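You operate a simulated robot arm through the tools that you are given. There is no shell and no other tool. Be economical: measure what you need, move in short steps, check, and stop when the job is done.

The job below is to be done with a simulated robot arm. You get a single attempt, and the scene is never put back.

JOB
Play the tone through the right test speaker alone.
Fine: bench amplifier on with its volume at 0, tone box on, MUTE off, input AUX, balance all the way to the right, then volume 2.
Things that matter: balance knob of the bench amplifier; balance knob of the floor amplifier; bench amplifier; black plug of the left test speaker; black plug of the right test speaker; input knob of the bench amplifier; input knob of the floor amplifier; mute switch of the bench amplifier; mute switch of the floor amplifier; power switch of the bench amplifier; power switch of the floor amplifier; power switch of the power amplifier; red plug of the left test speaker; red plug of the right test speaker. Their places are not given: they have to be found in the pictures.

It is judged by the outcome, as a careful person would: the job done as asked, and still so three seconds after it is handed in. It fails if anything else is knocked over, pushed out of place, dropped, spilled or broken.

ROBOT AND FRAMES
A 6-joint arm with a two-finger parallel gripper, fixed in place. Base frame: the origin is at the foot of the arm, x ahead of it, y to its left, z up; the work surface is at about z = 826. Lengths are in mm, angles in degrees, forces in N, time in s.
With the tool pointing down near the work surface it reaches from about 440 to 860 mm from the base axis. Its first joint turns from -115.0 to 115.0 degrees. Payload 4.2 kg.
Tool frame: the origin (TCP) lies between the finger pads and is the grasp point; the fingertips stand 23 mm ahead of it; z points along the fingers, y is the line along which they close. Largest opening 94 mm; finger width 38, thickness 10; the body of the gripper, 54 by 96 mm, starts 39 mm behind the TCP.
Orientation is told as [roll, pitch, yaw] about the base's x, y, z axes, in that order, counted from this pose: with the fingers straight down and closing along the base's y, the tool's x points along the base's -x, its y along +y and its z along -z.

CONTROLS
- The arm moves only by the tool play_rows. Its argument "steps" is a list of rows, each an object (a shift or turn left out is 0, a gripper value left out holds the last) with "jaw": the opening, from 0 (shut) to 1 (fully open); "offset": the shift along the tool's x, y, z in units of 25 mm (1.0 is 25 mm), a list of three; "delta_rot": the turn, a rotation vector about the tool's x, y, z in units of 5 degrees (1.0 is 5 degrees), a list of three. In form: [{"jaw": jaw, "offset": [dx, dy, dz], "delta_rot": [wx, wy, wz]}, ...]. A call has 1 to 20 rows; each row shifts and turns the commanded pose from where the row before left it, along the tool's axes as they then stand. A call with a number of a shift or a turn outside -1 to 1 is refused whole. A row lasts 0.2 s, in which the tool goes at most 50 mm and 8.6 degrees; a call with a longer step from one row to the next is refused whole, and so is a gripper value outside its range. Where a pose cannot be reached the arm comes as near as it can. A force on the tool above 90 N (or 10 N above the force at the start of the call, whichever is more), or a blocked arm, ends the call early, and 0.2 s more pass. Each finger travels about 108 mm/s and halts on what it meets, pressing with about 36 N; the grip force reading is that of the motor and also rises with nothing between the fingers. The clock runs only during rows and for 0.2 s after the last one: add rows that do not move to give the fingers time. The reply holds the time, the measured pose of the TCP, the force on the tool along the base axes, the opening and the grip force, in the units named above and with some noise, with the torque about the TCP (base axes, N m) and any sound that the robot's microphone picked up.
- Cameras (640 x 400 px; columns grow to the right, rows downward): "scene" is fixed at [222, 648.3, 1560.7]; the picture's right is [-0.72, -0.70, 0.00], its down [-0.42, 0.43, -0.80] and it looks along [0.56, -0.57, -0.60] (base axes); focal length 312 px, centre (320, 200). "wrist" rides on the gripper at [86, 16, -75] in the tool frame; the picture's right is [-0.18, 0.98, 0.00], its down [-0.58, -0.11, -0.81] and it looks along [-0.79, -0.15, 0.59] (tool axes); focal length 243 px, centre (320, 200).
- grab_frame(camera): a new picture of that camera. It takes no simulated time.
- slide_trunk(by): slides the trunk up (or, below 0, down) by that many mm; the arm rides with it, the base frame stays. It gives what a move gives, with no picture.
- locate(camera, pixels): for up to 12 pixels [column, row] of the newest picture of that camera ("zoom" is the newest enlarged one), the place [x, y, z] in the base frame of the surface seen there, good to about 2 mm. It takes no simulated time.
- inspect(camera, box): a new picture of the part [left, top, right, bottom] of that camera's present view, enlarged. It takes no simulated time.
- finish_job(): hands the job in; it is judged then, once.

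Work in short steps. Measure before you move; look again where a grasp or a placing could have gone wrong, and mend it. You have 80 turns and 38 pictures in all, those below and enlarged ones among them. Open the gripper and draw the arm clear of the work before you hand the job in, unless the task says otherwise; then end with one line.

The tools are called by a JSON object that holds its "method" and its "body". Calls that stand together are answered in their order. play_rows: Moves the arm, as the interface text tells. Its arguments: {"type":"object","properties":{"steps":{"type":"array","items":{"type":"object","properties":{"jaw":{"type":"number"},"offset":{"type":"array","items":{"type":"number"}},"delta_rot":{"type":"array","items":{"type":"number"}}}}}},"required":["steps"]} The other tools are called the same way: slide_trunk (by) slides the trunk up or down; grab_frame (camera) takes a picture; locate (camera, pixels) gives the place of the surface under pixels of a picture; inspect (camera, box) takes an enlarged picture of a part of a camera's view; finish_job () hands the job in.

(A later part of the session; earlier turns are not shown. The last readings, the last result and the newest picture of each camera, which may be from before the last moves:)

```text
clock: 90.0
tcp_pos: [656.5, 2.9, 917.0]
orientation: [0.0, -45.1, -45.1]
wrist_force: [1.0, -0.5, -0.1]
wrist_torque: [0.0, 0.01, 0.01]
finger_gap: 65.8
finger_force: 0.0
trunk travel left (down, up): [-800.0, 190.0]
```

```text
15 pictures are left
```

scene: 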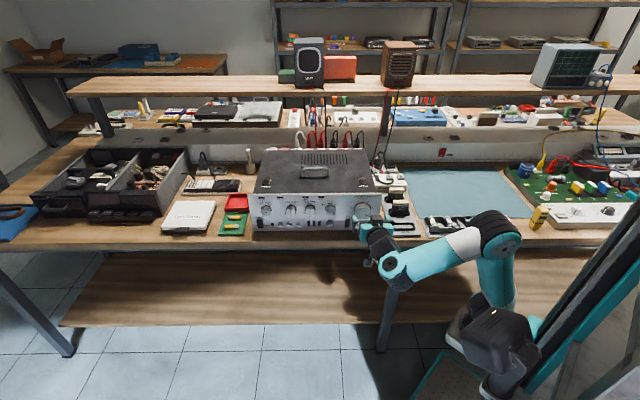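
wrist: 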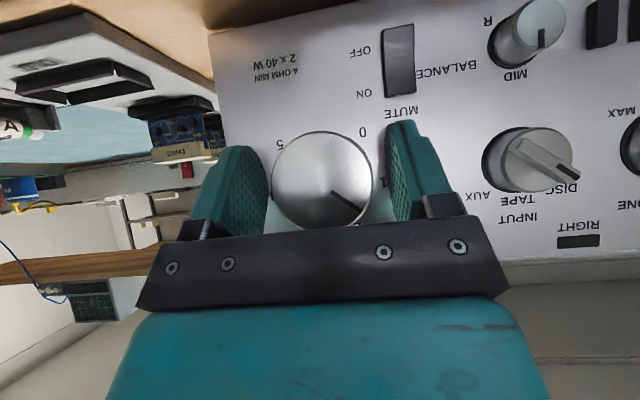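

Pointer now about 1.5 (upper-left). One more stroke of ~85°, which will end at the 0 stop.

{"method": "play_rows", "body": {"steps": [{"delta_rot": [-0.707, 0, 0.707]}, {"delta_rot": [-0.707, 0, 0.707]}, {"delta_rot": [-0.707, 0, 0.707]}, {"delta_rot": [-0.707, 0, 0.707]}, {"delta_rot": [-0.707, 0, 0.707]}, {"delta_rot": [-0.707, 0, 0.707]}, {"delta_rot": [-0.707, 0, 0.707]}, {"delta_rot": [-0.707, 0, 0.707]}, {"delta_rot": [-0.707, 0, 0.707]}, {"jaw": 0.4}, {}, {}]}}

{"method": "play_rows", "body": {"steps": [{"delta_rot": [0.707, 0, -0.707]}, {"delta_rot": [0.707, 0, -0.707]}, {"delta_rot": [0.707, 0, -0.707]}, {"delta_rot": [0.707, 0, -0.707]}, {"delta_rot": [0.707, 0, -0.707]}, {"delta_rot": [0.707, 0, -0.707]}, {"delta_rot": [0.707, 0, -0.707]}, {"delta_rot": [0.707, 0, -0.707]}, {"delta_rot": [0.707, 0, -0.707]}, {"delta_rot": [0.707, 0, -0.707]}, {"delta_rot": [0.707, 0, -0.707]}, {"delta_rot": [0.707, 0, -0.707]}, {"delta_rot": [0.707, 0, -0.707]}, {"delta_rot": [0.707, 0, -0.707]}, {"delta_rot": [0.707, 0, -0.707]}, {"delta_rot": [0.707, 0, -0.707]}, {"delta_rot": [0.707, 0, -0.707]}]}}

{"method": "play_rows", "body": {"steps": [{"jaw": 0.7}, {}, {"delta_rot": [-0.707, 0, 0.707]}, {"delta_rot": [-0.707, 0, 0.707]}, {"delta_rot": [-0.707, 0, 0.707]}, {"delta_rot": [-0.707, 0, 0.707]}, {"delta_rot": [-0.707, 0, 0.707]}, {"delta_rot": [-0.707, 0, 0.707]}, {"delta_rot": [-0.707, 0, 0.707]}, {"delta_rot": [-0.707, 0, 0.707]}]}}

{"method": "grab_frame", "body": {"camera": "wrist"}}

```text
clock: 92.6
tcp_pos: [656.5, 3.3, 916.6]
orientation: [54.6, -30.1, -80.2]
wrist_force: [0.1, 0.2, -3.5]
wrist_torque: [-0.21, -0.26, 1.07]
finger_gap: 53.6
finger_force: 44.8
trunk travel left (down, up): [-800.0, 190.0]
```

```text
clock: 96.2
tcp_pos: [656.6, 0.7, 917.1]
orientation: [-49.8, -32.9, -12.4]
wrist_force: [-20.0, -12.7, 7.4]
wrist_torque: [0.68, -0.95, 0.52]
finger_gap: 53.5
finger_force: 44.9
trunk travel left (down, up): [-800.0, 190.0]
```

```text
clock: 98.4
tcp_pos: [657.0, 3.0, 917.6]
orientation: [0.1, -44.9, -45.1]
wrist_force: [0.9, 0.4, 0.1]
wrist_torque: [0.0, -0.02, -0.01]
finger_gap: 65.7
finger_force: 0.0
trunk travel left (down, up): [-800.0, 190.0]
```

```text
14 pictures are left
```

wrist: 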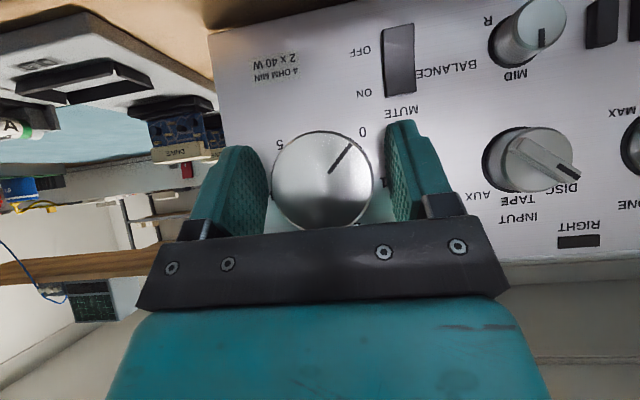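

Volume is at 0 (pointer at "0", stop torque felt). Now for POWER: I retreat 60 mm, close the gripper and travel left along the panel.

{"method": "play_rows", "body": {"steps": [{"offset": [0.85, 0, -0.85]}, {"offset": [0.85, 0, -0.85], "jaw": 0}, {"offset": [0, 1, 0]}, {"offset": [0, 1, 0]}, {"offset": [0, 1, 0]}, {"offset": [0, 1, 0]}, {"offset": [0, 1, 0]}, {"offset": [0, 1, 0]}, {"offset": [0, 1, 0]}, {"offset": [0, 1, 0]}, {"offset": [0, 1, 0]}, {"offset": [0, 1, 0]}, {"offset": [0, 1, 0]}]}}

{"method": "grab_frame", "body": {"camera": "wrist"}}

```text
clock: 101.2
tcp_pos: [767.5, 205.6, 914.3]
orientation: [-0.1, -45.0, -44.9]
wrist_force: [0.8, -0.4, 0.2]
wrist_torque: [0.01, 0.01, -0.02]
finger_gap: 0.0
finger_force: 35.6
out of reach, approached as far as the arm can: row 11, 12, 13
trunk travel left (down, up): [-800.0, 190.0]
```

```text
13 pictures are left
```

wrist: 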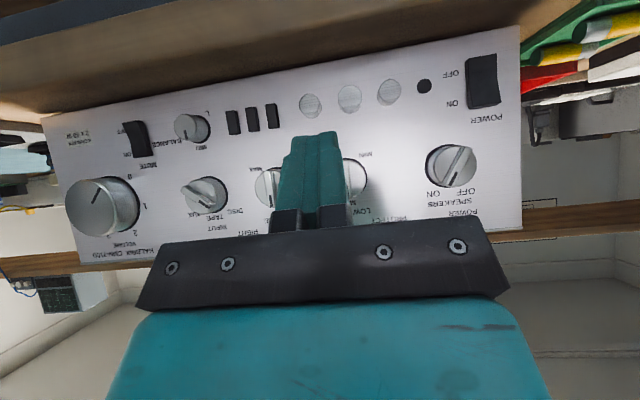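

The arm reaches its limit at s≈688; the shoulder is high, so lowering the trunk by 300 with the tool raised equally should extend the reach. I measure the rocker first.

{"method": "locate", "body": {"camera": "wrist", "pixels": [[482, 60], [483, 72], [483, 82], [484, 92], [484, 101], [472, 80], [496, 80], [455, 160], [205, 190], [192, 128], [140, 125], [142, 152]]}}

{"method": "play_rows", "body": {"steps": [{"offset": [-0.707, 0, -0.707]}, {"offset": [-0.707, 0, -0.707]}, {"offset": [-0.707, 0, -0.707]}, {"offset": [-0.707, 0, -0.707]}, {"offset": [-0.707, 0, -0.707]}, {"offset": [-0.707, 0, -0.707]}, {"offset": [-0.707, 0, -0.707]}, {"offset": [-0.707, 0, -0.707]}, {"offset": [-0.707, 0, -0.707]}, {"offset": [-0.707, 0, -0.707]}, {"offset": [-0.707, 0, -0.707]}, {"offset": [-0.707, 0, -0.707]}, {"offset": [-0.707, 0, -0.707]}, {"offset": [-0.707, 0, -0.707]}]}}

```text
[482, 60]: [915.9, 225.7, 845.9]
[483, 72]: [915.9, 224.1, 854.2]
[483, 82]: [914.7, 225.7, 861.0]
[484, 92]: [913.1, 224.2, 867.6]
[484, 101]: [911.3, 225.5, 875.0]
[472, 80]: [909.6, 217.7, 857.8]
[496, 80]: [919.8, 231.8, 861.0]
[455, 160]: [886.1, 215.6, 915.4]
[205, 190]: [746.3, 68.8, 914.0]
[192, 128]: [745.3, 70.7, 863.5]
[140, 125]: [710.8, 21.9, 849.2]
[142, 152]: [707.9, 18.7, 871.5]
```

```text
clock: 104.2
tcp_pos: [743.9, 170.6, 1251.5]
orientation: [0.2, -45.0, -45.0]
wrist_force: [0.4, 0.8, -1.5]
wrist_torque: [-0.03, -0.01, -0.02]
finger_gap: 0.0
finger_force: 36.1
out of reach, approached as far as the arm can: row 9, 10, 11, 12, 13, 14
trunk travel left (down, up): [-800.0, 190.0]
```

POWER rocker: s≈805, its top (z≈872) stands proud, so it is OFF. I lower the trunk 330 and continue left.

{"method": "slide_trunk", "body": {"by": -330}}

{"method": "play_rows", "body": {"steps": [{"offset": [0, 1, 0]}, {"offset": [0, 1, 0]}, {"offset": [0, 1, 0]}, {"offset": [0, 1, 0]}, {"offset": [0, 1, 0]}, {"offset": [0, 1, 0]}]}}

```text
clock: 107.5
tcp_pos: [743.7, 171.3, 921.5]
orientation: [0.2, -45.0, -45.1]
wrist_force: [0.4, 0.1, 0.0]
wrist_torque: [0.0, -0.01, 0.01]
finger_gap: 0.0
finger_force: 35.8
trunk travel left (down, up): [-470.0, 520.0]
```

```text
clock: 108.9
tcp_pos: [761.0, 176.7, 890.7]
orientation: [0.4, -45.1, -45.0]
wrist_force: [-0.1, 0.1, -0.2]
wrist_torque: [0.0, 0.03, -0.01]
finger_gap: 0.0
finger_force: 35.3
out of reach, approached as far as the arm can: row 1, 2, 3, 4, 5, 6
trunk travel left (down, up): [-470.0, 520.0]
```

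Reach is limited along this direction; pointing the tool more radially (yaw −15°) and flatter will extend it. I rotate the tool about the vertical by +30° and tilt up 15°.

{"method": "play_rows", "body": {"steps": [{"delta_rot": [-0.707, 0, -0.707]}, {"delta_rot": [-0.707, 0, -0.707]}, {"delta_rot": [-0.707, 0, -0.707]}, {"delta_rot": [-0.707, 0, -0.707]}, {"delta_rot": [-0.707, 0, -0.707]}, {"delta_rot": [-0.707, 0, -0.707]}, {"delta_rot": [0, -1, 0]}, {"delta_rot": [0, -1, 0]}, {"delta_rot": [0, -1, 0]}, {}]}}

```text
clock: 111.1
tcp_pos: [760.5, 177.8, 890.6]
orientation: [0.2, -60.1, -15.1]
wrist_force: [0.7, 0.4, 0.1]
wrist_torque: [-0.01, -0.01, -0.01]
finger_gap: 0.0
finger_force: 35.8
trunk travel left (down, up): [-470.0, 520.0]
```

Reached. The pushing corner lies 30 mm forward, 5 mm above the TCP; I move to the pre-push point at d=60.

{"method": "play_rows", "body": {"steps": [{"offset": [-0.155, 0.697, 0.597]}, {"offset": [-0.155, 0.697, 0.597]}, {"offset": [-0.155, 0.697, 0.597]}, {"offset": [-0.155, 0.697, 0.597]}, {"offset": [-0.155, 0.697, 0.597]}, {"offset": [-0.155, 0.697, 0.597]}, {}]}}

```text
clock: 112.7
tcp_pos: [864.6, 248.4, 869.5]
orientation: [0.2, -60.0, -15.2]
wrist_force: [1.3, -0.1, 0.1]
wrist_torque: [-0.03, 0.01, 0.04]
finger_gap: 0.0
finger_force: 35.9
out of reach, approached as far as the arm can: row 6
trunk travel left (down, up): [-470.0, 520.0]
```

Almost; reach ends at r≈899. I make the tool more radial (azimuth 0°, tilt 65°) here.

{"method": "play_rows", "body": {"steps": [{"delta_rot": [-0.866, 0, -0.5]}, {"delta_rot": [-0.866, 0, -0.5]}, {"delta_rot": [-0.866, 0, -0.5]}, {"delta_rot": [0, -1, 0]}, {}]}}

```text
clock: 113.9
tcp_pos: [864.4, 249.1, 869.2]
orientation: [0.4, -65.1, -0.1]
wrist_force: [1.1, 0.2, -0.1]
wrist_torque: [0.02, 0.03, -0.01]
finger_gap: 0.0
finger_force: 36.3
trunk travel left (down, up): [-470.0, 520.0]
```

I approach to touching distance, then push in along the panel normal by ~12 mm in small rows.

{"method": "play_rows", "body": {"steps": [{"offset": [-0.08, -0.46, 0.71]}, {}, {"offset": [-0.048, -0.113, 0.103]}, {"offset": [-0.048, -0.113, 0.103]}, {"offset": [-0.048, -0.113, 0.103]}, {}]}}

```text
clock: 115.3
tcp_pos: [886.8, 233.1, 863.4]
orientation: [0.2, -65.0, 0.1]
wrist_force: [-45.7, 10.1, 1.7]
wrist_torque: [-0.09, -0.35, -0.16]
finger_gap: 0.0
finger_force: 36.2
trunk travel left (down, up): [-470.0, 520.0]
```

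There's 40 N of contact at d≈7. I check the power lamp and rocker in the scene camera.

{"method": "inspect", "body": {"camera": "scene", "box": [240, 185, 336, 245]}}

```text
6.67 times, centred on (288, 215) of scene
```

zoom: 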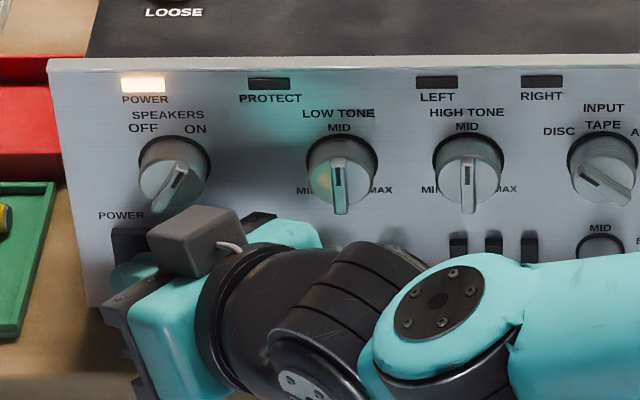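

The POWER lamp is lit: the amp is on. I back off and rise.

{"method": "play_rows", "body": {"steps": [{"offset": [0.3, 0.707, -0.641]}, {"offset": [0.3, 0.707, -0.641]}, {"offset": [0.3, 0.707, -0.641]}, {"offset": [-0.906, 0, -0.423]}, {"offset": [-0.906, 0, -0.423]}, {"offset": [-0.906, 0, -0.423]}, {"offset": [-0.906, 0, -0.423]}, {"offset": [-0.906, 0, -0.423]}, {"offset": [-0.906, 0, -0.423]}, {"offset": [-0.906, 0, -0.423]}, {"offset": [-0.906, 0, -0.423]}]}}

{"method": "slide_trunk", "body": {"by": 330}}

```text
clock: 117.7
tcp_pos: [830.7, 280.1, 1058.5]
orientation: [0.3, -64.9, -0.2]
wrist_force: [0.7, -0.7, -0.4]
wrist_torque: [0.0, -0.03, 0.01]
finger_gap: 0.0
finger_force: 36.6
out of reach, approached as far as the arm can: row 11
trunk travel left (down, up): [-470.0, 520.0]
```

```text
clock: 120.9
tcp_pos: [831.9, 279.3, 1389.4]
orientation: [0.3, -65.1, -0.2]
wrist_force: [-0.4, 0.1, 0.0]
wrist_torque: [0.0, 0.01, -0.05]
finger_gap: 0.0
finger_force: 36.1
trunk travel left (down, up): [-800.0, 190.0]
```

Now the tone box (about (805,−285)). High above everything, I turn the tool straight down with yaw −45°.

{"method": "play_rows", "body": {"steps": [{"delta_rot": [0, 1, 0]}, {"delta_rot": [0, 1, 0]}, {"delta_rot": [0, 1, 0]}, {"delta_rot": [0, 1, 0]}, {"delta_rot": [0, 1, 0]}, {"delta_rot": [0, 1, 0]}, {"delta_rot": [0, 1, 0]}, {"delta_rot": [0, 1, 0]}, {"delta_rot": [0, 1, 0]}, {"delta_rot": [0, 1, 0]}, {"delta_rot": [0, 1, 0]}, {"delta_rot": [0, 1, 0]}, {"delta_rot": [0, 1, 0]}]}}

{"method": "play_rows", "body": {"steps": [{"delta_rot": [0, 0, 1]}, {"delta_rot": [0, 0, 1]}, {"delta_rot": [0, 0, 1]}, {"delta_rot": [0, 0, 1]}, {"delta_rot": [0, 0, 1]}, {"delta_rot": [0, 0, 1]}, {"delta_rot": [0, 0, 1]}, {"delta_rot": [0, 0, 1]}, {"delta_rot": [0, 0, 1]}, {}]}}

```text
clock: 123.7
tcp_pos: [663.0, 286.8, 1283.1]
orientation: [0.1, 0.1, 0.1]
wrist_force: [-0.2, -0.1, 0.5]
wrist_torque: [0.03, 0.01, 0.0]
finger_gap: 0.0
finger_force: 36.2
out of reach, approached as far as the arm can: row 1, 2, 3, 4, 5, 6, 7, 8, 9, 10, 11, 12
trunk travel left (down, up): [-800.0, 190.0]
```

```text
clock: 125.9
tcp_pos: [663.9, 286.0, 1281.4]
orientation: [0.1, 0.1, -45.0]
wrist_force: [-0.1, -1.4, -0.2]
wrist_torque: [0.01, -0.01, 0.02]
finger_gap: 0.0
finger_force: 36.3
trunk travel left (down, up): [-800.0, 190.0]
```

I travel over the amplifier at height to a viewing point near the tone box.

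{"method": "play_rows", "body": {"steps": [{"offset": [-0.752, -0.594, 0.262]}, {"offset": [-0.752, -0.594, 0.262]}, {"offset": [-0.752, -0.594, 0.262]}, {"offset": [-0.752, -0.594, 0.262]}, {"offset": [-0.752, -0.594, 0.262]}, {"offset": [-0.752, -0.594, 0.262]}, {"offset": [-0.752, -0.594, 0.262]}, {"offset": [-0.752, -0.594, 0.262]}, {"offset": [-0.752, -0.594, 0.262]}, {"offset": [-0.752, -0.594, 0.262]}, {"offset": [-0.752, -0.594, 0.262]}, {"offset": [-0.752, -0.594, 0.262]}, {"offset": [-0.752, -0.594, 0.262]}, {"offset": [-0.752, -0.594, 0.262]}, {"offset": [-0.752, -0.594, 0.262]}, {"offset": [-0.752, -0.594, 0.262]}, {"offset": [-0.752, -0.594, 0.262]}, {"offset": [-0.752, -0.594, 0.262]}, {"offset": [-0.752, -0.594, 0.262]}, {"offset": [-0.752, -0.594, 0.262]}]}}

{"method": "grab_frame", "body": {"camera": "wrist"}}

```text
clock: 130.1
tcp_pos: [799.7, -156.6, 1203.2]
orientation: [0.1, 0.0, -44.9]
wrist_force: [-0.1, 0.2, -0.1]
wrist_torque: [-0.01, 0.02, 0.01]
finger_gap: 0.1
finger_force: 36.1
out of reach, approached as far as the arm can: row 4, 5, 6, 7, 8, 9, 10, 11, 12, 13, 14, 15, 17
trunk travel left (down, up): [-800.0, 190.0]
```

```text
11 pictures are left
```

wrist: 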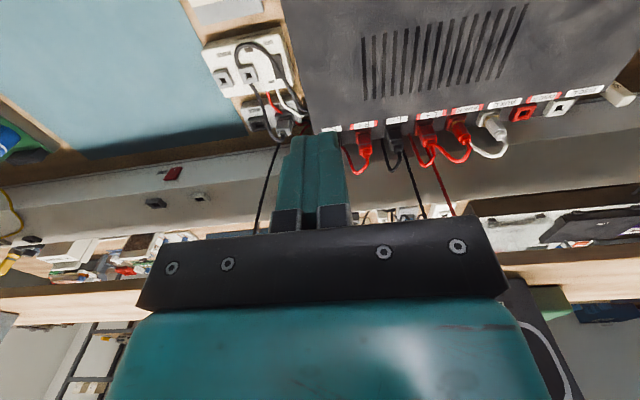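

The tone box is at (250,75). I enlarge it.

{"method": "inspect", "body": {"camera": "wrist", "box": [200, 25, 312, 95]}}

```text
5.71 times, centred on (256, 60) of wrist
```

zoom: 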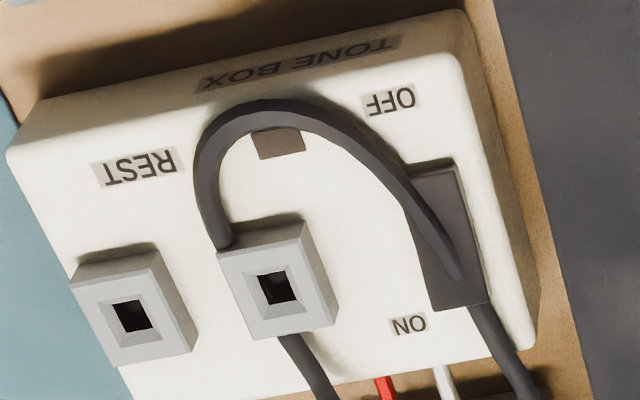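

The rocker is at (445,240) in the zoom with OFF near the front, ON toward the back; a cable crosses it. I measure the rocker ends, the cable and the box.

{"method": "locate", "body": {"camera": "zoom", "pixels": [[432, 172], [455, 195], [460, 230], [465, 255], [470, 290], [440, 298], [425, 215], [440, 250], [455, 268], [350, 250], [500, 345], [280, 290]]}}

```text
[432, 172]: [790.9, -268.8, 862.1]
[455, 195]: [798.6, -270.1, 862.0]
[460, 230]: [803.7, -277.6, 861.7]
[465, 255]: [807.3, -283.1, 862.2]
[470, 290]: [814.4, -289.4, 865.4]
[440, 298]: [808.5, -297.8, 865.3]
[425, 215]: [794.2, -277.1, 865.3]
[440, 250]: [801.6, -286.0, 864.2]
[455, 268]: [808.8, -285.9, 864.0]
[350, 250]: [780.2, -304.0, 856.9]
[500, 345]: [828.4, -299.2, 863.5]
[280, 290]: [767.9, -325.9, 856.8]
```

The ON end (≈(812,−293), z 865) is proud of the OFF end: the tone box is off. To fit beside the amplifier I turn the tool so its narrow side faces it (spin −90°).

{"method": "play_rows", "body": {"steps": [{"delta_rot": [0, 0, -1]}, {"delta_rot": [0, 0, -1]}, {"delta_rot": [0, 0, -1]}, {"delta_rot": [0, 0, -1]}, {"delta_rot": [0, 0, -1]}, {"delta_rot": [0, 0, -1]}, {"delta_rot": [0, 0, -1]}, {"delta_rot": [0, 0, -1]}, {"delta_rot": [0, 0, -1]}, {"delta_rot": [0, 0, -1]}, {"delta_rot": [0, 0, -1]}, {"delta_rot": [0, 0, -1]}, {"delta_rot": [0, 0, -1]}, {"delta_rot": [0, 0, -1]}, {"delta_rot": [0, 0, -1]}, {"delta_rot": [0, 0, -1]}, {"delta_rot": [0, 0, -1]}, {"delta_rot": [0, 0, -1]}]}}

```text
clock: 133.9
tcp_pos: [799.8, -157.0, 1203.8]
orientation: [0.1, -0.1, 45.3]
wrist_force: [0.3, 0.2, 0.2]
wrist_torque: [-0.01, -0.01, -0.01]
finger_gap: 0.0
finger_force: 36.2
trunk travel left (down, up): [-800.0, 190.0]
```

I move beside the amplifier, above the tone box, at z≈1000.

{"method": "play_rows", "body": {"steps": [{"offset": [0.7, -0.6, 0]}, {"offset": [0.7, -0.6, 0]}, {"offset": [0.7, -0.6, 0]}, {"offset": [0.7, -0.6, 0]}, {"offset": [0.7, -0.6, 0.5]}, {"offset": [0.4, -0.336, 1]}, {"offset": [0, 0, 1]}, {"offset": [0, 0, 1]}, {"offset": [0, 0, 1]}, {"offset": [0, 0, 1]}, {"offset": [0, 0, 1]}, {"offset": [0, 0, 1]}, {"offset": [0, 0, 0.6]}, {}]}}

```text
clock: 136.9
tcp_pos: [800.1, -287.9, 1035.3]
orientation: [0.7, 0.4, 45.1]
wrist_force: [0.1, 0.7, -0.2]
wrist_torque: [0.01, -0.01, 0.01]
finger_gap: 0.0
finger_force: 36.2
out of reach, approached as far as the arm can: row 8, 10, 12, 13
trunk travel left (down, up): [-800.0, 190.0]
```

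Reach ends ~12 mm short, so I tilt the tool 10° outward radially, and then lower via the trunk.

{"method": "play_rows", "body": {"steps": [{"delta_rot": [0.907, -0.423, 0]}, {"delta_rot": [0.907, -0.423, 0]}, {}]}}

{"method": "slide_trunk", "body": {"by": -110}}

```text
clock: 137.7
tcp_pos: [799.2, -288.8, 1032.9]
orientation: [0.7, 0.4, 45.1]
wrist_force: [0.0, -0.8, -0.4]
wrist_torque: [0.0, 0.0, -0.02]
finger_gap: 0.0
finger_force: 35.6
out of reach, approached as far as the arm can: row 1, 2
trunk travel left (down, up): [-800.0, 190.0]
```

```text
clock: 139.1
tcp_pos: [799.0, -287.6, 923.8]
orientation: [0.7, 0.4, 45.1]
wrist_force: [0.2, -0.6, 0.2]
wrist_torque: [0.0, 0.01, -0.02]
finger_gap: 0.2
finger_force: 35.7
trunk travel left (down, up): [-690.0, 300.0]
```

The tilt did not take. I test with a small neutral row and then a small upward move to see whether the command had run ahead.

{"method": "play_rows", "body": {"steps": [{}, {"offset": [0, 0, -0.4]}]}}

{"method": "play_rows", "body": {"steps": [{"delta_rot": [0.45, -0.21, 0]}, {}]}}

```text
clock: 139.7
tcp_pos: [800.3, -287.8, 934.2]
orientation: [0.6, 0.4, 45.1]
wrist_force: [-0.5, -0.8, -0.1]
wrist_torque: [-0.02, 0.0, 0.02]
finger_gap: 0.0
finger_force: 36.8
trunk travel left (down, up): [-690.0, 300.0]
```

```text
clock: 140.3
tcp_pos: [801.7, -287.8, 943.4]
orientation: [-1.2, -0.2, 45.2]
wrist_force: [0.2, 0.5, -0.8]
wrist_torque: [-0.01, 0.0, -0.02]
finger_gap: 0.1
finger_force: 35.8
out of reach, approached as far as the arm can: row 1
trunk travel left (down, up): [-690.0, 300.0]
```

Tool-down is at its reach limit. I'll instead press with a 40° radial tilt (yaw −20°), which reaches further. First up 100 mm, then turn.

{"method": "play_rows", "body": {"steps": [{"offset": [0, 0, -1]}, {"offset": [0, 0, -1]}, {"offset": [0, 0, -1]}, {"offset": [0, 0, -1]}, {"delta_rot": [0, 0, 1]}, {"delta_rot": [0, 0, 1]}, {"delta_rot": [0, 0, 1]}, {"delta_rot": [0, 0, 1]}, {"delta_rot": [0, 0, 1]}, {"delta_rot": [0, 0, 1]}, {"delta_rot": [0, 0, 1]}, {"delta_rot": [0, 0, 1]}, {"delta_rot": [0, 0, 1]}, {"delta_rot": [0, 0, 1]}, {"delta_rot": [0, 0, 1]}, {"delta_rot": [0, 0, 1]}, {"delta_rot": [0, 0, 1]}]}}

{"method": "play_rows", "body": {"steps": [{"delta_rot": [0, -1, 0]}, {"delta_rot": [0, -1, 0]}, {"delta_rot": [0, -1, 0]}, {"delta_rot": [0, -1, 0]}, {"delta_rot": [0, -1, 0]}, {"delta_rot": [0, -1, 0]}, {"delta_rot": [0, -1, 0]}, {"delta_rot": [0, -1, 0]}, {}]}}

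```text
clock: 143.9
tcp_pos: [798.7, -288.0, 1043.9]
orientation: [-0.1, -1.7, -20.0]
wrist_force: [-0.5, -0.4, 0.1]
wrist_torque: [-0.01, -0.03, 0.02]
finger_gap: 0.3
finger_force: 36.4
trunk travel left (down, up): [-690.0, 300.0]
```

```text
clock: 145.9
tcp_pos: [818.2, -294.7, 1047.3]
orientation: [-0.3, -11.3, -20.0]
wrist_force: [-0.5, -0.6, 0.4]
wrist_torque: [0.01, 0.01, -0.03]
finger_gap: 0.2
finger_force: 35.7
out of reach, approached as far as the arm can: row 1, 2, 3, 4, 5, 6, 7, 8
trunk travel left (down, up): [-690.0, 300.0]
```

Tilt needs a lower shoulder (as at POWER). I raise the arm 200 and lower the trunk 200, then tilt.

{"method": "play_rows", "body": {"steps": [{"offset": [-0.196, 0, -0.98]}, {"offset": [-0.196, 0, -0.98]}, {"offset": [-0.196, 0, -0.98]}, {"offset": [-0.196, 0, -0.98]}, {"offset": [-0.196, 0, -0.98]}, {"offset": [-0.196, 0, -0.98]}, {"delta_rot": [0, -1, 0]}, {"delta_rot": [0, -1, 0]}, {"delta_rot": [0, -1, 0]}, {"delta_rot": [0, -1, 0]}, {"delta_rot": [0, -1, 0]}, {"delta_rot": [0, -1, 0]}, {}]}}

```text
clock: 148.7
tcp_pos: [820.2, -291.5, 1197.9]
orientation: [-0.3, -25.9, -19.9]
wrist_force: [-0.2, 0.1, 0.0]
wrist_torque: [0.0, 0.01, 0.01]
finger_gap: 0.0
finger_force: 36.3
out of reach, approached as far as the arm can: row 10, 11, 12
trunk travel left (down, up): [-690.0, 300.0]
```

Tilt is now 26°, and pressing can be done by the trunk itself. I check the amplifier's side for clearance to the gripper body, from the last zoom.

{"method": "locate", "body": {"camera": "zoom", "pixels": [[508, 40], [530, 120], [560, 200], [590, 300], [620, 385], [525, 250], [545, 320]]}}

```text
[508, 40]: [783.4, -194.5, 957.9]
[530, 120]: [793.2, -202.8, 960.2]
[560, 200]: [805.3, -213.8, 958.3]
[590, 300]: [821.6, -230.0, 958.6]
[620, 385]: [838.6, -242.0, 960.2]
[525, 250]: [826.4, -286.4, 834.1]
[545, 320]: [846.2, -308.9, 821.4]
```

The chassis side is at s≈416, so I yaw the tool to 0° for more clearance (gripper corner then ≈404), and recheck.

{"method": "play_rows", "body": {"steps": [{"delta_rot": [-0.438, 0, -0.899]}, {"delta_rot": [-0.438, 0, -0.899]}, {"delta_rot": [-0.438, 0, -0.899]}, {"delta_rot": [-0.438, 0, -0.899]}, {}]}}

```text
clock: 149.9
tcp_pos: [809.1, -288.2, 1209.8]
orientation: [-0.3, -25.4, 0.2]
wrist_force: [0.0, 0.3, -0.2]
wrist_torque: [-0.04, 0.02, 0.0]
finger_gap: 0.0
finger_force: 36.7
out of reach, approached as far as the arm can: row 2, 3, 4
trunk travel left (down, up): [-690.0, 300.0]
```

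I shift the small remainder (+5 mm x, −8 mm y).

{"method": "play_rows", "body": {"steps": [{"offset": [-0.17, -0.32, 0.08]}, {}]}}

```text
clock: 150.5
tcp_pos: [808.8, -294.8, 1211.3]
orientation: [-0.4, -25.6, 0.0]
wrist_force: [0.4, -0.5, 0.4]
wrist_torque: [-0.03, 0.03, 0.03]
finger_gap: 0.0
finger_force: 36.1
out of reach, approached as far as the arm can: row 1
trunk travel left (down, up): [-690.0, 300.0]
```

I turn back 10° in yaw, which restores a little reach, and move to (813,−297).

{"method": "play_rows", "body": {"steps": [{"delta_rot": [0.438, 0, 0.899]}, {"delta_rot": [0.438, 0, 0.899]}, {"offset": [-0.15, -0.05, 0.07]}, {}]}}

```text
clock: 151.5
tcp_pos: [813.0, -296.1, 1211.5]
orientation: [-0.3, -25.8, -9.9]
wrist_force: [-0.5, -0.7, 0.2]
wrist_torque: [0.02, -0.02, -0.04]
finger_gap: 0.0
finger_force: 36.3
trunk travel left (down, up): [-690.0, 300.0]
```

In position. I lower with the trunk to about 18 mm above contact and look at the clearance.

{"method": "slide_trunk", "body": {"by": -300}}

{"method": "inspect", "body": {"camera": "scene", "box": [340, 120, 436, 180]}}

```text
clock: 154.5
tcp_pos: [812.6, -294.9, 911.7]
orientation: [-0.2, -25.9, -9.9]
wrist_force: [0.2, 0.1, -0.4]
wrist_torque: [-0.03, -0.01, -0.01]
finger_gap: 0.0
finger_force: 35.8
trunk travel left (down, up): [-390.0, 600.0]
```

```text
6.67 times, centred on (388, 150) of scene
```

zoom: 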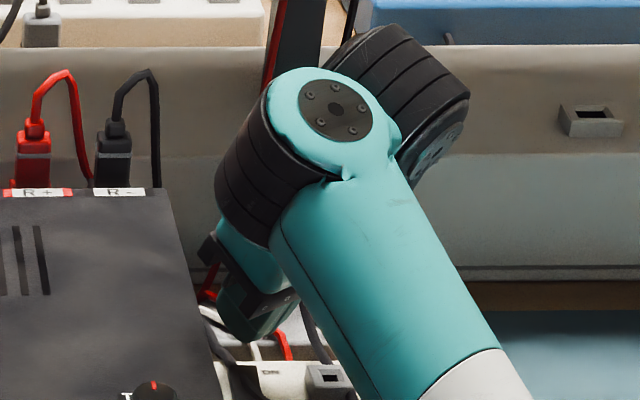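

Clear of the amplifier. I press down with the trunk in small steps.

{"method": "slide_trunk", "body": {"by": -20}}

{"method": "slide_trunk", "body": {"by": -3}}

```text
clock: 155.2
tcp_pos: [812.1, -295.5, 892.4]
orientation: [-0.3, -26.0, -9.8]
wrist_force: [-0.5, 1.0, 4.5]
wrist_torque: [0.02, 0.04, 0.02]
finger_gap: 0.0
finger_force: 36.1
trunk travel left (down, up): [-370.0, 620.0]
```

```text
clock: 155.7
tcp_pos: [810.8, -295.3, 892.2]
orientation: [-0.4, -26.2, -9.8]
wrist_force: [0.1, 0.5, 0.2]
wrist_torque: [0.0, 0.03, 0.02]
finger_gap: 0.1
finger_force: 35.8
trunk travel left (down, up): [-367.0, 623.0]
```

Contact felt, then released - perhaps it flipped. I press a bit more.

{"method": "slide_trunk", "body": {"by": -3}}

{"method": "slide_trunk", "body": {"by": -2}}

```text
clock: 156.2
tcp_pos: [810.9, -292.8, 895.0]
orientation: [-0.4, -26.5, -9.7]
wrist_force: [0.0, -0.3, -0.2]
wrist_torque: [0.0, 0.0, 0.01]
finger_gap: 0.2
finger_force: 35.6
trunk travel left (down, up): [-364.0, 626.0]
```

```text
clock: 156.8
tcp_pos: [809.1, -292.8, 895.9]
orientation: [-0.5, -26.8, -9.6]
wrist_force: [0.4, -0.1, -1.0]
wrist_torque: [0.01, 0.0, -0.03]
finger_gap: 0.0
finger_force: 36.0
trunk travel left (down, up): [-362.0, 628.0]
```

The tool crept up and sideways instead. I use an arm move to correct position and press down.

{"method": "play_rows", "body": {"steps": [{"offset": [-0.04, -0.11, 0.2]}, {"offset": [0.02, 0, 0.15]}, {}]}}

```text
clock: 157.6
tcp_pos: [811.2, -295.3, 896.2]
orientation: [-0.7, -26.7, -9.8]
wrist_force: [0.0, 0.3, -1.0]
wrist_torque: [0.01, 0.03, 0.03]
finger_gap: 0.0
finger_force: 36.1
out of reach, approached as far as the arm can: row 2
trunk travel left (down, up): [-362.0, 628.0]
```

I press with one larger trunk step.

{"method": "slide_trunk", "body": {"by": -10}}

{"method": "inspect", "body": {"camera": "scene", "box": [356, 152, 420, 192]}}

```text
clock: 158.1
tcp_pos: [805.7, -291.5, 894.8]
orientation: [-1.0, -27.1, -9.5]
wrist_force: [0.0, -0.7, 0.7]
wrist_torque: [-0.02, 0.06, -0.01]
finger_gap: 0.1
finger_force: 35.8
trunk travel left (down, up): [-352.0, 638.0]
```

```text
10.00 times, centred on (388, 172) of scene
```

zoom: 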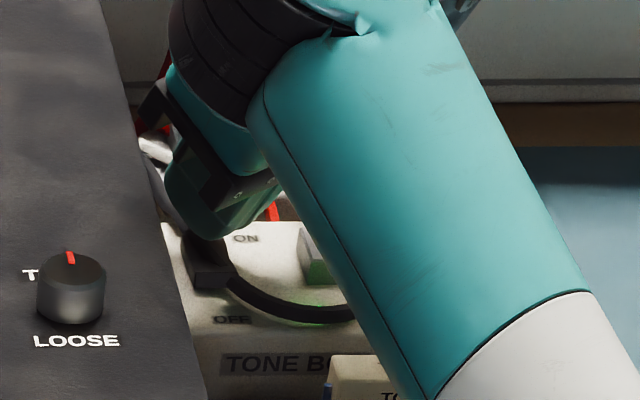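

There's a green glow on the box now and the OFF end seems raised: it appears switched on. I raise the trunk and check.

{"method": "slide_trunk", "body": {"by": 200}}

{"method": "inspect", "body": {"camera": "scene", "box": [352, 145, 432, 195]}}

```text
clock: 160.3
tcp_pos: [815.0, -299.6, 1068.4]
orientation: [-0.5, -25.4, -9.8]
wrist_force: [-0.4, -0.3, -1.0]
wrist_torque: [-0.01, -0.01, -0.02]
finger_gap: 0.0
finger_force: 36.0
trunk travel left (down, up): [-552.0, 438.0]
```

```text
8.00 times, centred on (392, 170) of scene
```

zoom: 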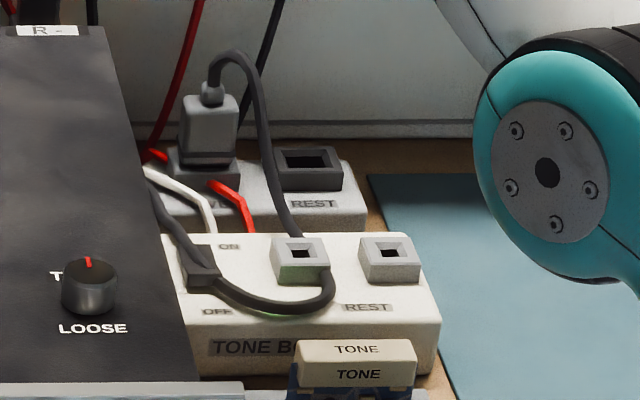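

Green glow persists and the rocker's near end stands up. I confirm by heights.

{"method": "locate", "body": {"camera": "zoom", "pixels": [[190, 245], [195, 255], [203, 268], [203, 280], [215, 262], [290, 316]]}}

```text
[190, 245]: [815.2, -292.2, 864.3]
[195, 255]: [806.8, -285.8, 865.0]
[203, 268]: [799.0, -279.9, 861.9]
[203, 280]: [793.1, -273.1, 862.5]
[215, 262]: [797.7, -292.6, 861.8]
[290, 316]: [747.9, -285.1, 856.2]
```

The tone box is on. Next MUTE: I raise the trunk, pull inward, and reorient to face the panel with a 30° tilt.

{"method": "slide_trunk", "body": {"by": 150}}

{"method": "play_rows", "body": {"steps": [{"offset": [0.903, 0, -0.429]}, {"offset": [0.903, 0, -0.429]}, {"offset": [0.903, 0, -0.429]}, {"offset": [0.903, 0, -0.429]}, {"delta_rot": [0.429, 0, 0.903]}, {"delta_rot": [0.429, 0, 0.903]}, {"delta_rot": [0.429, 0, 0.903]}, {"delta_rot": [0.429, 0, 0.903]}, {"delta_rot": [0.429, 0, 0.903]}, {"delta_rot": [0.429, 0, 0.903]}, {"delta_rot": [0.429, 0, 0.903]}, {"delta_rot": [0, -0.9, 0]}, {}]}}

```text
clock: 162.1
tcp_pos: [815.6, -298.7, 1218.6]
orientation: [-0.5, -25.3, -9.7]
wrist_force: [0.7, 0.4, 0.5]
wrist_torque: [0.01, 0.05, -0.03]
finger_gap: 0.1
finger_force: 36.0
trunk travel left (down, up): [-702.0, 288.0]
```

```text
clock: 164.9
tcp_pos: [795.2, -307.1, 1251.7]
orientation: [-0.6, -30.1, -44.9]
wrist_force: [0.1, 0.2, -0.4]
wrist_torque: [0.02, -0.02, 0.01]
finger_gap: 0.0
finger_force: 36.5
out of reach, approached as far as the arm can: row 1, 2, 3, 4, 12
trunk travel left (down, up): [-702.0, 288.0]
```

Orientation is right. I travel to in front of the mute switch, still high.

{"method": "play_rows", "body": {"steps": [{"offset": [0.805, 0.417, -0.465]}, {"offset": [0.805, 0.417, -0.465]}, {"offset": [0.805, 0.417, -0.465]}, {"offset": [0.805, 0.417, -0.465]}, {"offset": [0.805, 0.417, -0.465]}, {"offset": [0.805, 0.417, -0.465]}, {"offset": [0.805, 0.417, -0.465]}, {"offset": [0.805, 0.417, -0.465]}, {"offset": [0.805, 0.417, -0.465]}, {"offset": [0.805, 0.417, -0.465]}, {"offset": [0.805, 0.417, -0.465]}, {"offset": [0.805, 0.417, -0.465]}, {"offset": [0.805, 0.417, -0.465]}, {"offset": [0.805, 0.417, -0.465]}, {"offset": [0.805, 0.417, -0.465]}, {"offset": [0.805, 0.417, -0.465]}, {}]}}

```text
clock: 168.5
tcp_pos: [693.8, 59.9, 1271.8]
orientation: [-0.2, -30.2, -44.9]
wrist_force: [-0.4, 0.2, 0.0]
wrist_torque: [0.02, -0.02, -0.01]
finger_gap: 0.3
finger_force: 36.1
out of reach, approached as far as the arm can: row 1, 2, 3, 4, 5, 6, 7, 8, 13, 14, 15, 16
trunk travel left (down, up): [-702.0, 288.0]
```

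I back off to 90 mm from the panel, align with the mute switch (s=512.5) and descend to z≈861.

{"method": "play_rows", "body": {"steps": [{"offset": [0.71, -0.41, -0.41]}, {"offset": [0.71, -0.41, -0.41]}, {"offset": [0.5, 0, 0.866]}, {"offset": [0.5, 0, 0.866]}, {"offset": [0.5, 0, 0.866]}, {"offset": [0.5, 0, 0.866]}, {"offset": [0.5, 0, 0.866]}, {"offset": [0.5, 0, 0.866]}, {"offset": [0.5, 0, 0.866]}, {"offset": [0.5, 0, 0.866]}, {"offset": [0.5, 0, 0.866]}, {"offset": [0.5, 0, 0.866]}, {"offset": [0.5, 0, 0.866]}, {"offset": [0.5, 0, 0.866]}, {}]}}

```text
clock: 171.7
tcp_pos: [649.7, 72.0, 971.2]
orientation: [-0.4, -30.1, -45.0]
wrist_force: [-0.4, 0.7, 0.0]
wrist_torque: [0.04, 0.01, -0.03]
finger_gap: 0.0
finger_force: 35.5
trunk travel left (down, up): [-702.0, 288.0]
5 turns are left
```

Only 5 turns remain, so I batch. MUTE: descend with a 35° tilt, push the lower half, retreat. Then INPUT (s=570, z≈914): roll −50°, straddle, grip, turn clockwise 105°, release, retreat and look.

{"method": "play_rows", "body": {"steps": [{"delta_rot": [0, -1, 0]}, {"offset": [0.574, 0, 0.819]}, {"offset": [0.574, 0, 0.819]}, {"offset": [0.574, 0, 0.819]}, {"offset": [0.574, 0, 0.819]}, {"offset": [0.253, 0.07, 0.36]}, {"offset": [-0.753, 0, 0.528]}, {"offset": [-0.753, 0, 0.528]}, {}, {"offset": [-0.115, 0, 0.08]}, {"offset": [-0.115, 0, 0.08]}, {"offset": [-0.115, 0, 0.08]}, {}]}}

{"method": "play_rows", "body": {"steps": [{"offset": [0.885, 0, -0.62]}, {"offset": [0.885, 0, -0.62]}, {"delta_rot": [0, -1, 0]}, {"delta_rot": [0, -1, 0]}, {"offset": [-0.51, 0.773, -0.51], "jaw": 0.55}, {"offset": [-0.51, 0.773, -0.51]}, {"offset": [-0.51, 0.773, -0.51]}, {}]}}

{"method": "grab_frame", "body": {"camera": "wrist"}}

{"method": "play_rows", "body": {"steps": [{"delta_rot": [0.707, 0, -0.707]}, {"delta_rot": [0.707, 0, -0.707]}, {"delta_rot": [0.707, 0, -0.707]}, {"delta_rot": [0.707, 0, -0.707]}, {"delta_rot": [0.707, 0, -0.707]}, {"delta_rot": [0.707, 0, -0.707]}, {"delta_rot": [0.707, 0, -0.707]}, {"delta_rot": [0.707, 0, -0.707]}, {"delta_rot": [0.707, 0, -0.707]}, {"delta_rot": [0.707, 0, -0.707]}, {"offset": [-0.495, 0, 0.495]}, {"offset": [-0.495, 0, 0.495]}, {"offset": [-0.495, 0, 0.495]}, {}, {"jaw": 0.05}, {}, {}]}}

{"method": "play_rows", "body": {"steps": [{"delta_rot": [-0.707, 0, 0.707]}, {"delta_rot": [-0.707, 0, 0.707]}, {"delta_rot": [-0.707, 0, 0.707]}, {"delta_rot": [-0.707, 0, 0.707]}, {"delta_rot": [-0.707, 0, 0.707]}, {"delta_rot": [-0.707, 0, 0.707]}, {"delta_rot": [-0.707, 0, 0.707]}, {"delta_rot": [-0.707, 0, 0.707]}, {"delta_rot": [-0.707, 0, 0.707]}, {"delta_rot": [-0.707, 0, 0.707]}, {"delta_rot": [-0.707, 0, 0.707]}, {"delta_rot": [-0.707, 0, 0.707]}, {"delta_rot": [-0.707, 0, 0.707]}, {"delta_rot": [-0.707, 0, 0.707]}, {"delta_rot": [-0.707, 0, 0.707]}, {"delta_rot": [-0.707, 0, 0.707]}, {"delta_rot": [-0.707, 0, 0.707]}, {"delta_rot": [-0.707, 0, 0.707]}, {"delta_rot": [-0.707, 0, 0.707]}, {"delta_rot": [-0.707, 0, 0.707]}]}}

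{"method": "play_rows", "body": {"steps": [{"jaw": 0.55}, {}, {"offset": [0.5, 0, -0.5]}, {"offset": [0.5, 0, -0.5]}, {"offset": [0.5, 0, -0.5]}, {"delta_rot": [0.707, 0, -0.707]}, {"delta_rot": [0.707, 0, -0.707]}, {"delta_rot": [0.707, 0, -0.707]}, {"delta_rot": [0.707, 0, -0.707]}, {"delta_rot": [0.707, 0, -0.707]}, {"delta_rot": [0.707, 0, -0.707]}, {"delta_rot": [0.707, 0, -0.707]}, {"delta_rot": [0.707, 0, -0.707]}, {"delta_rot": [0.707, 0, -0.707]}, {"delta_rot": [0.707, 0, -0.707]}, {}]}}

{"method": "grab_frame", "body": {"camera": "wrist"}}

{"method": "inspect", "body": {"camera": "scene", "box": [300, 185, 388, 240]}}

```text
clock: 174.5
tcp_pos: [686.2, 36.6, 861.2]
orientation: [-0.5, -34.7, -44.4]
wrist_force: [-46.0, 35.0, 8.8]
wrist_torque: [-0.2, 0.46, -0.29]
finger_gap: 0.0
finger_force: 36.0
trunk travel left (down, up): [-702.0, 288.0]
```

```text
clock: 176.3
tcp_pos: [693.1, 112.7, 915.1]
orientation: [-0.6, -45.1, -44.6]
wrist_force: [-0.3, -0.1, 0.4]
wrist_torque: [0.0, 0.03, -0.01]
finger_gap: 51.9
finger_force: 0.0
trunk travel left (down, up): [-702.0, 288.0]
```

```text
6 pictures are left
```

wrist: 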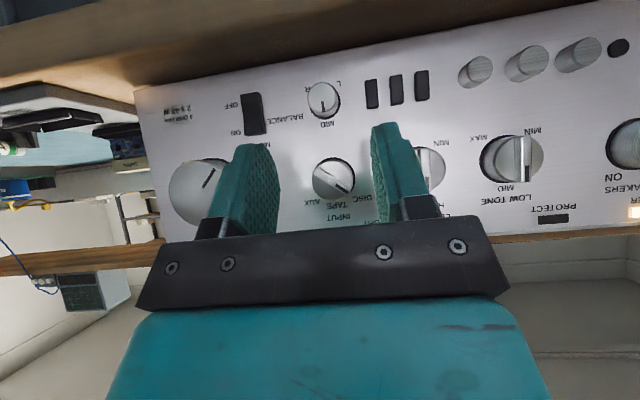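

```text
clock: 179.0
tcp_pos: [670.5, 45.9, 902.8]
orientation: [-59.3, -26.6, -8.1]
wrist_force: [-39.1, 52.1, 9.1]
wrist_torque: [-1.43, -0.75, -1.07]
finger_gap: 52.2
finger_force: 1.0
out of reach, approached as far as the arm can: row 8, 9, 10
trunk travel left (down, up): [-702.0, 288.0]
stopped in row 13: the force on the tool passed its limit at 118 N (the readings are from after the stop); the commanded pose is now the measured one
```

```text
clock: 183.2
tcp_pos: [674.5, 39.7, 903.0]
orientation: [58.6, -26.9, -82.8]
wrist_force: [-0.7, -0.6, 0.2]
wrist_torque: [0.0, 0.04, 0.0]
finger_gap: 51.7
finger_force: 0.0
trunk travel left (down, up): [-702.0, 288.0]
```

```text
clock: 186.6
tcp_pos: [637.8, 78.5, 902.5]
orientation: [-0.9, -44.6, -45.1]
wrist_force: [-0.3, 0.3, 0.0]
wrist_torque: [-0.03, 0.05, 0.0]
finger_gap: 51.9
finger_force: 0.1
trunk travel left (down, up): [-702.0, 288.0]
```

```text
5 pictures are left
```

wrist: 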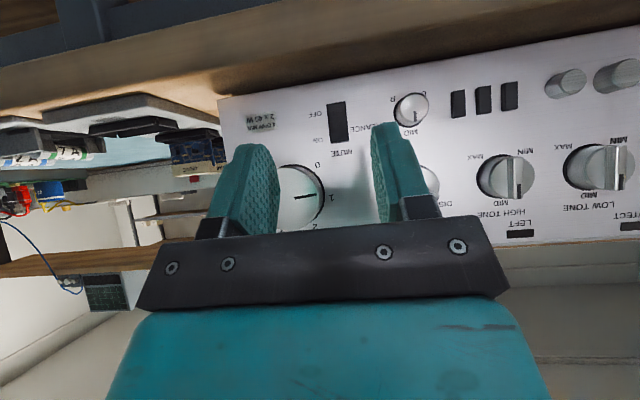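

```text
7.27 times, centred on (344, 212) of scene
4 turns are left
```

zoom: 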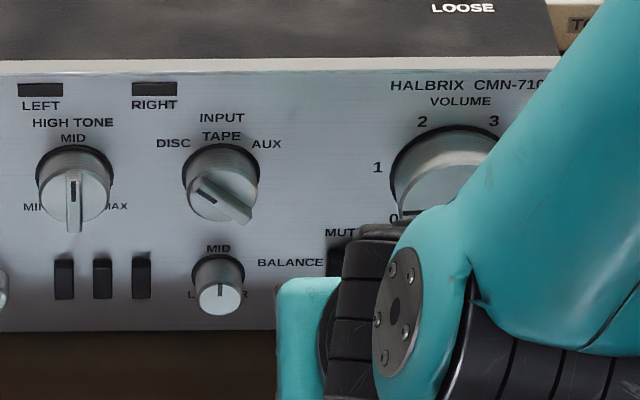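

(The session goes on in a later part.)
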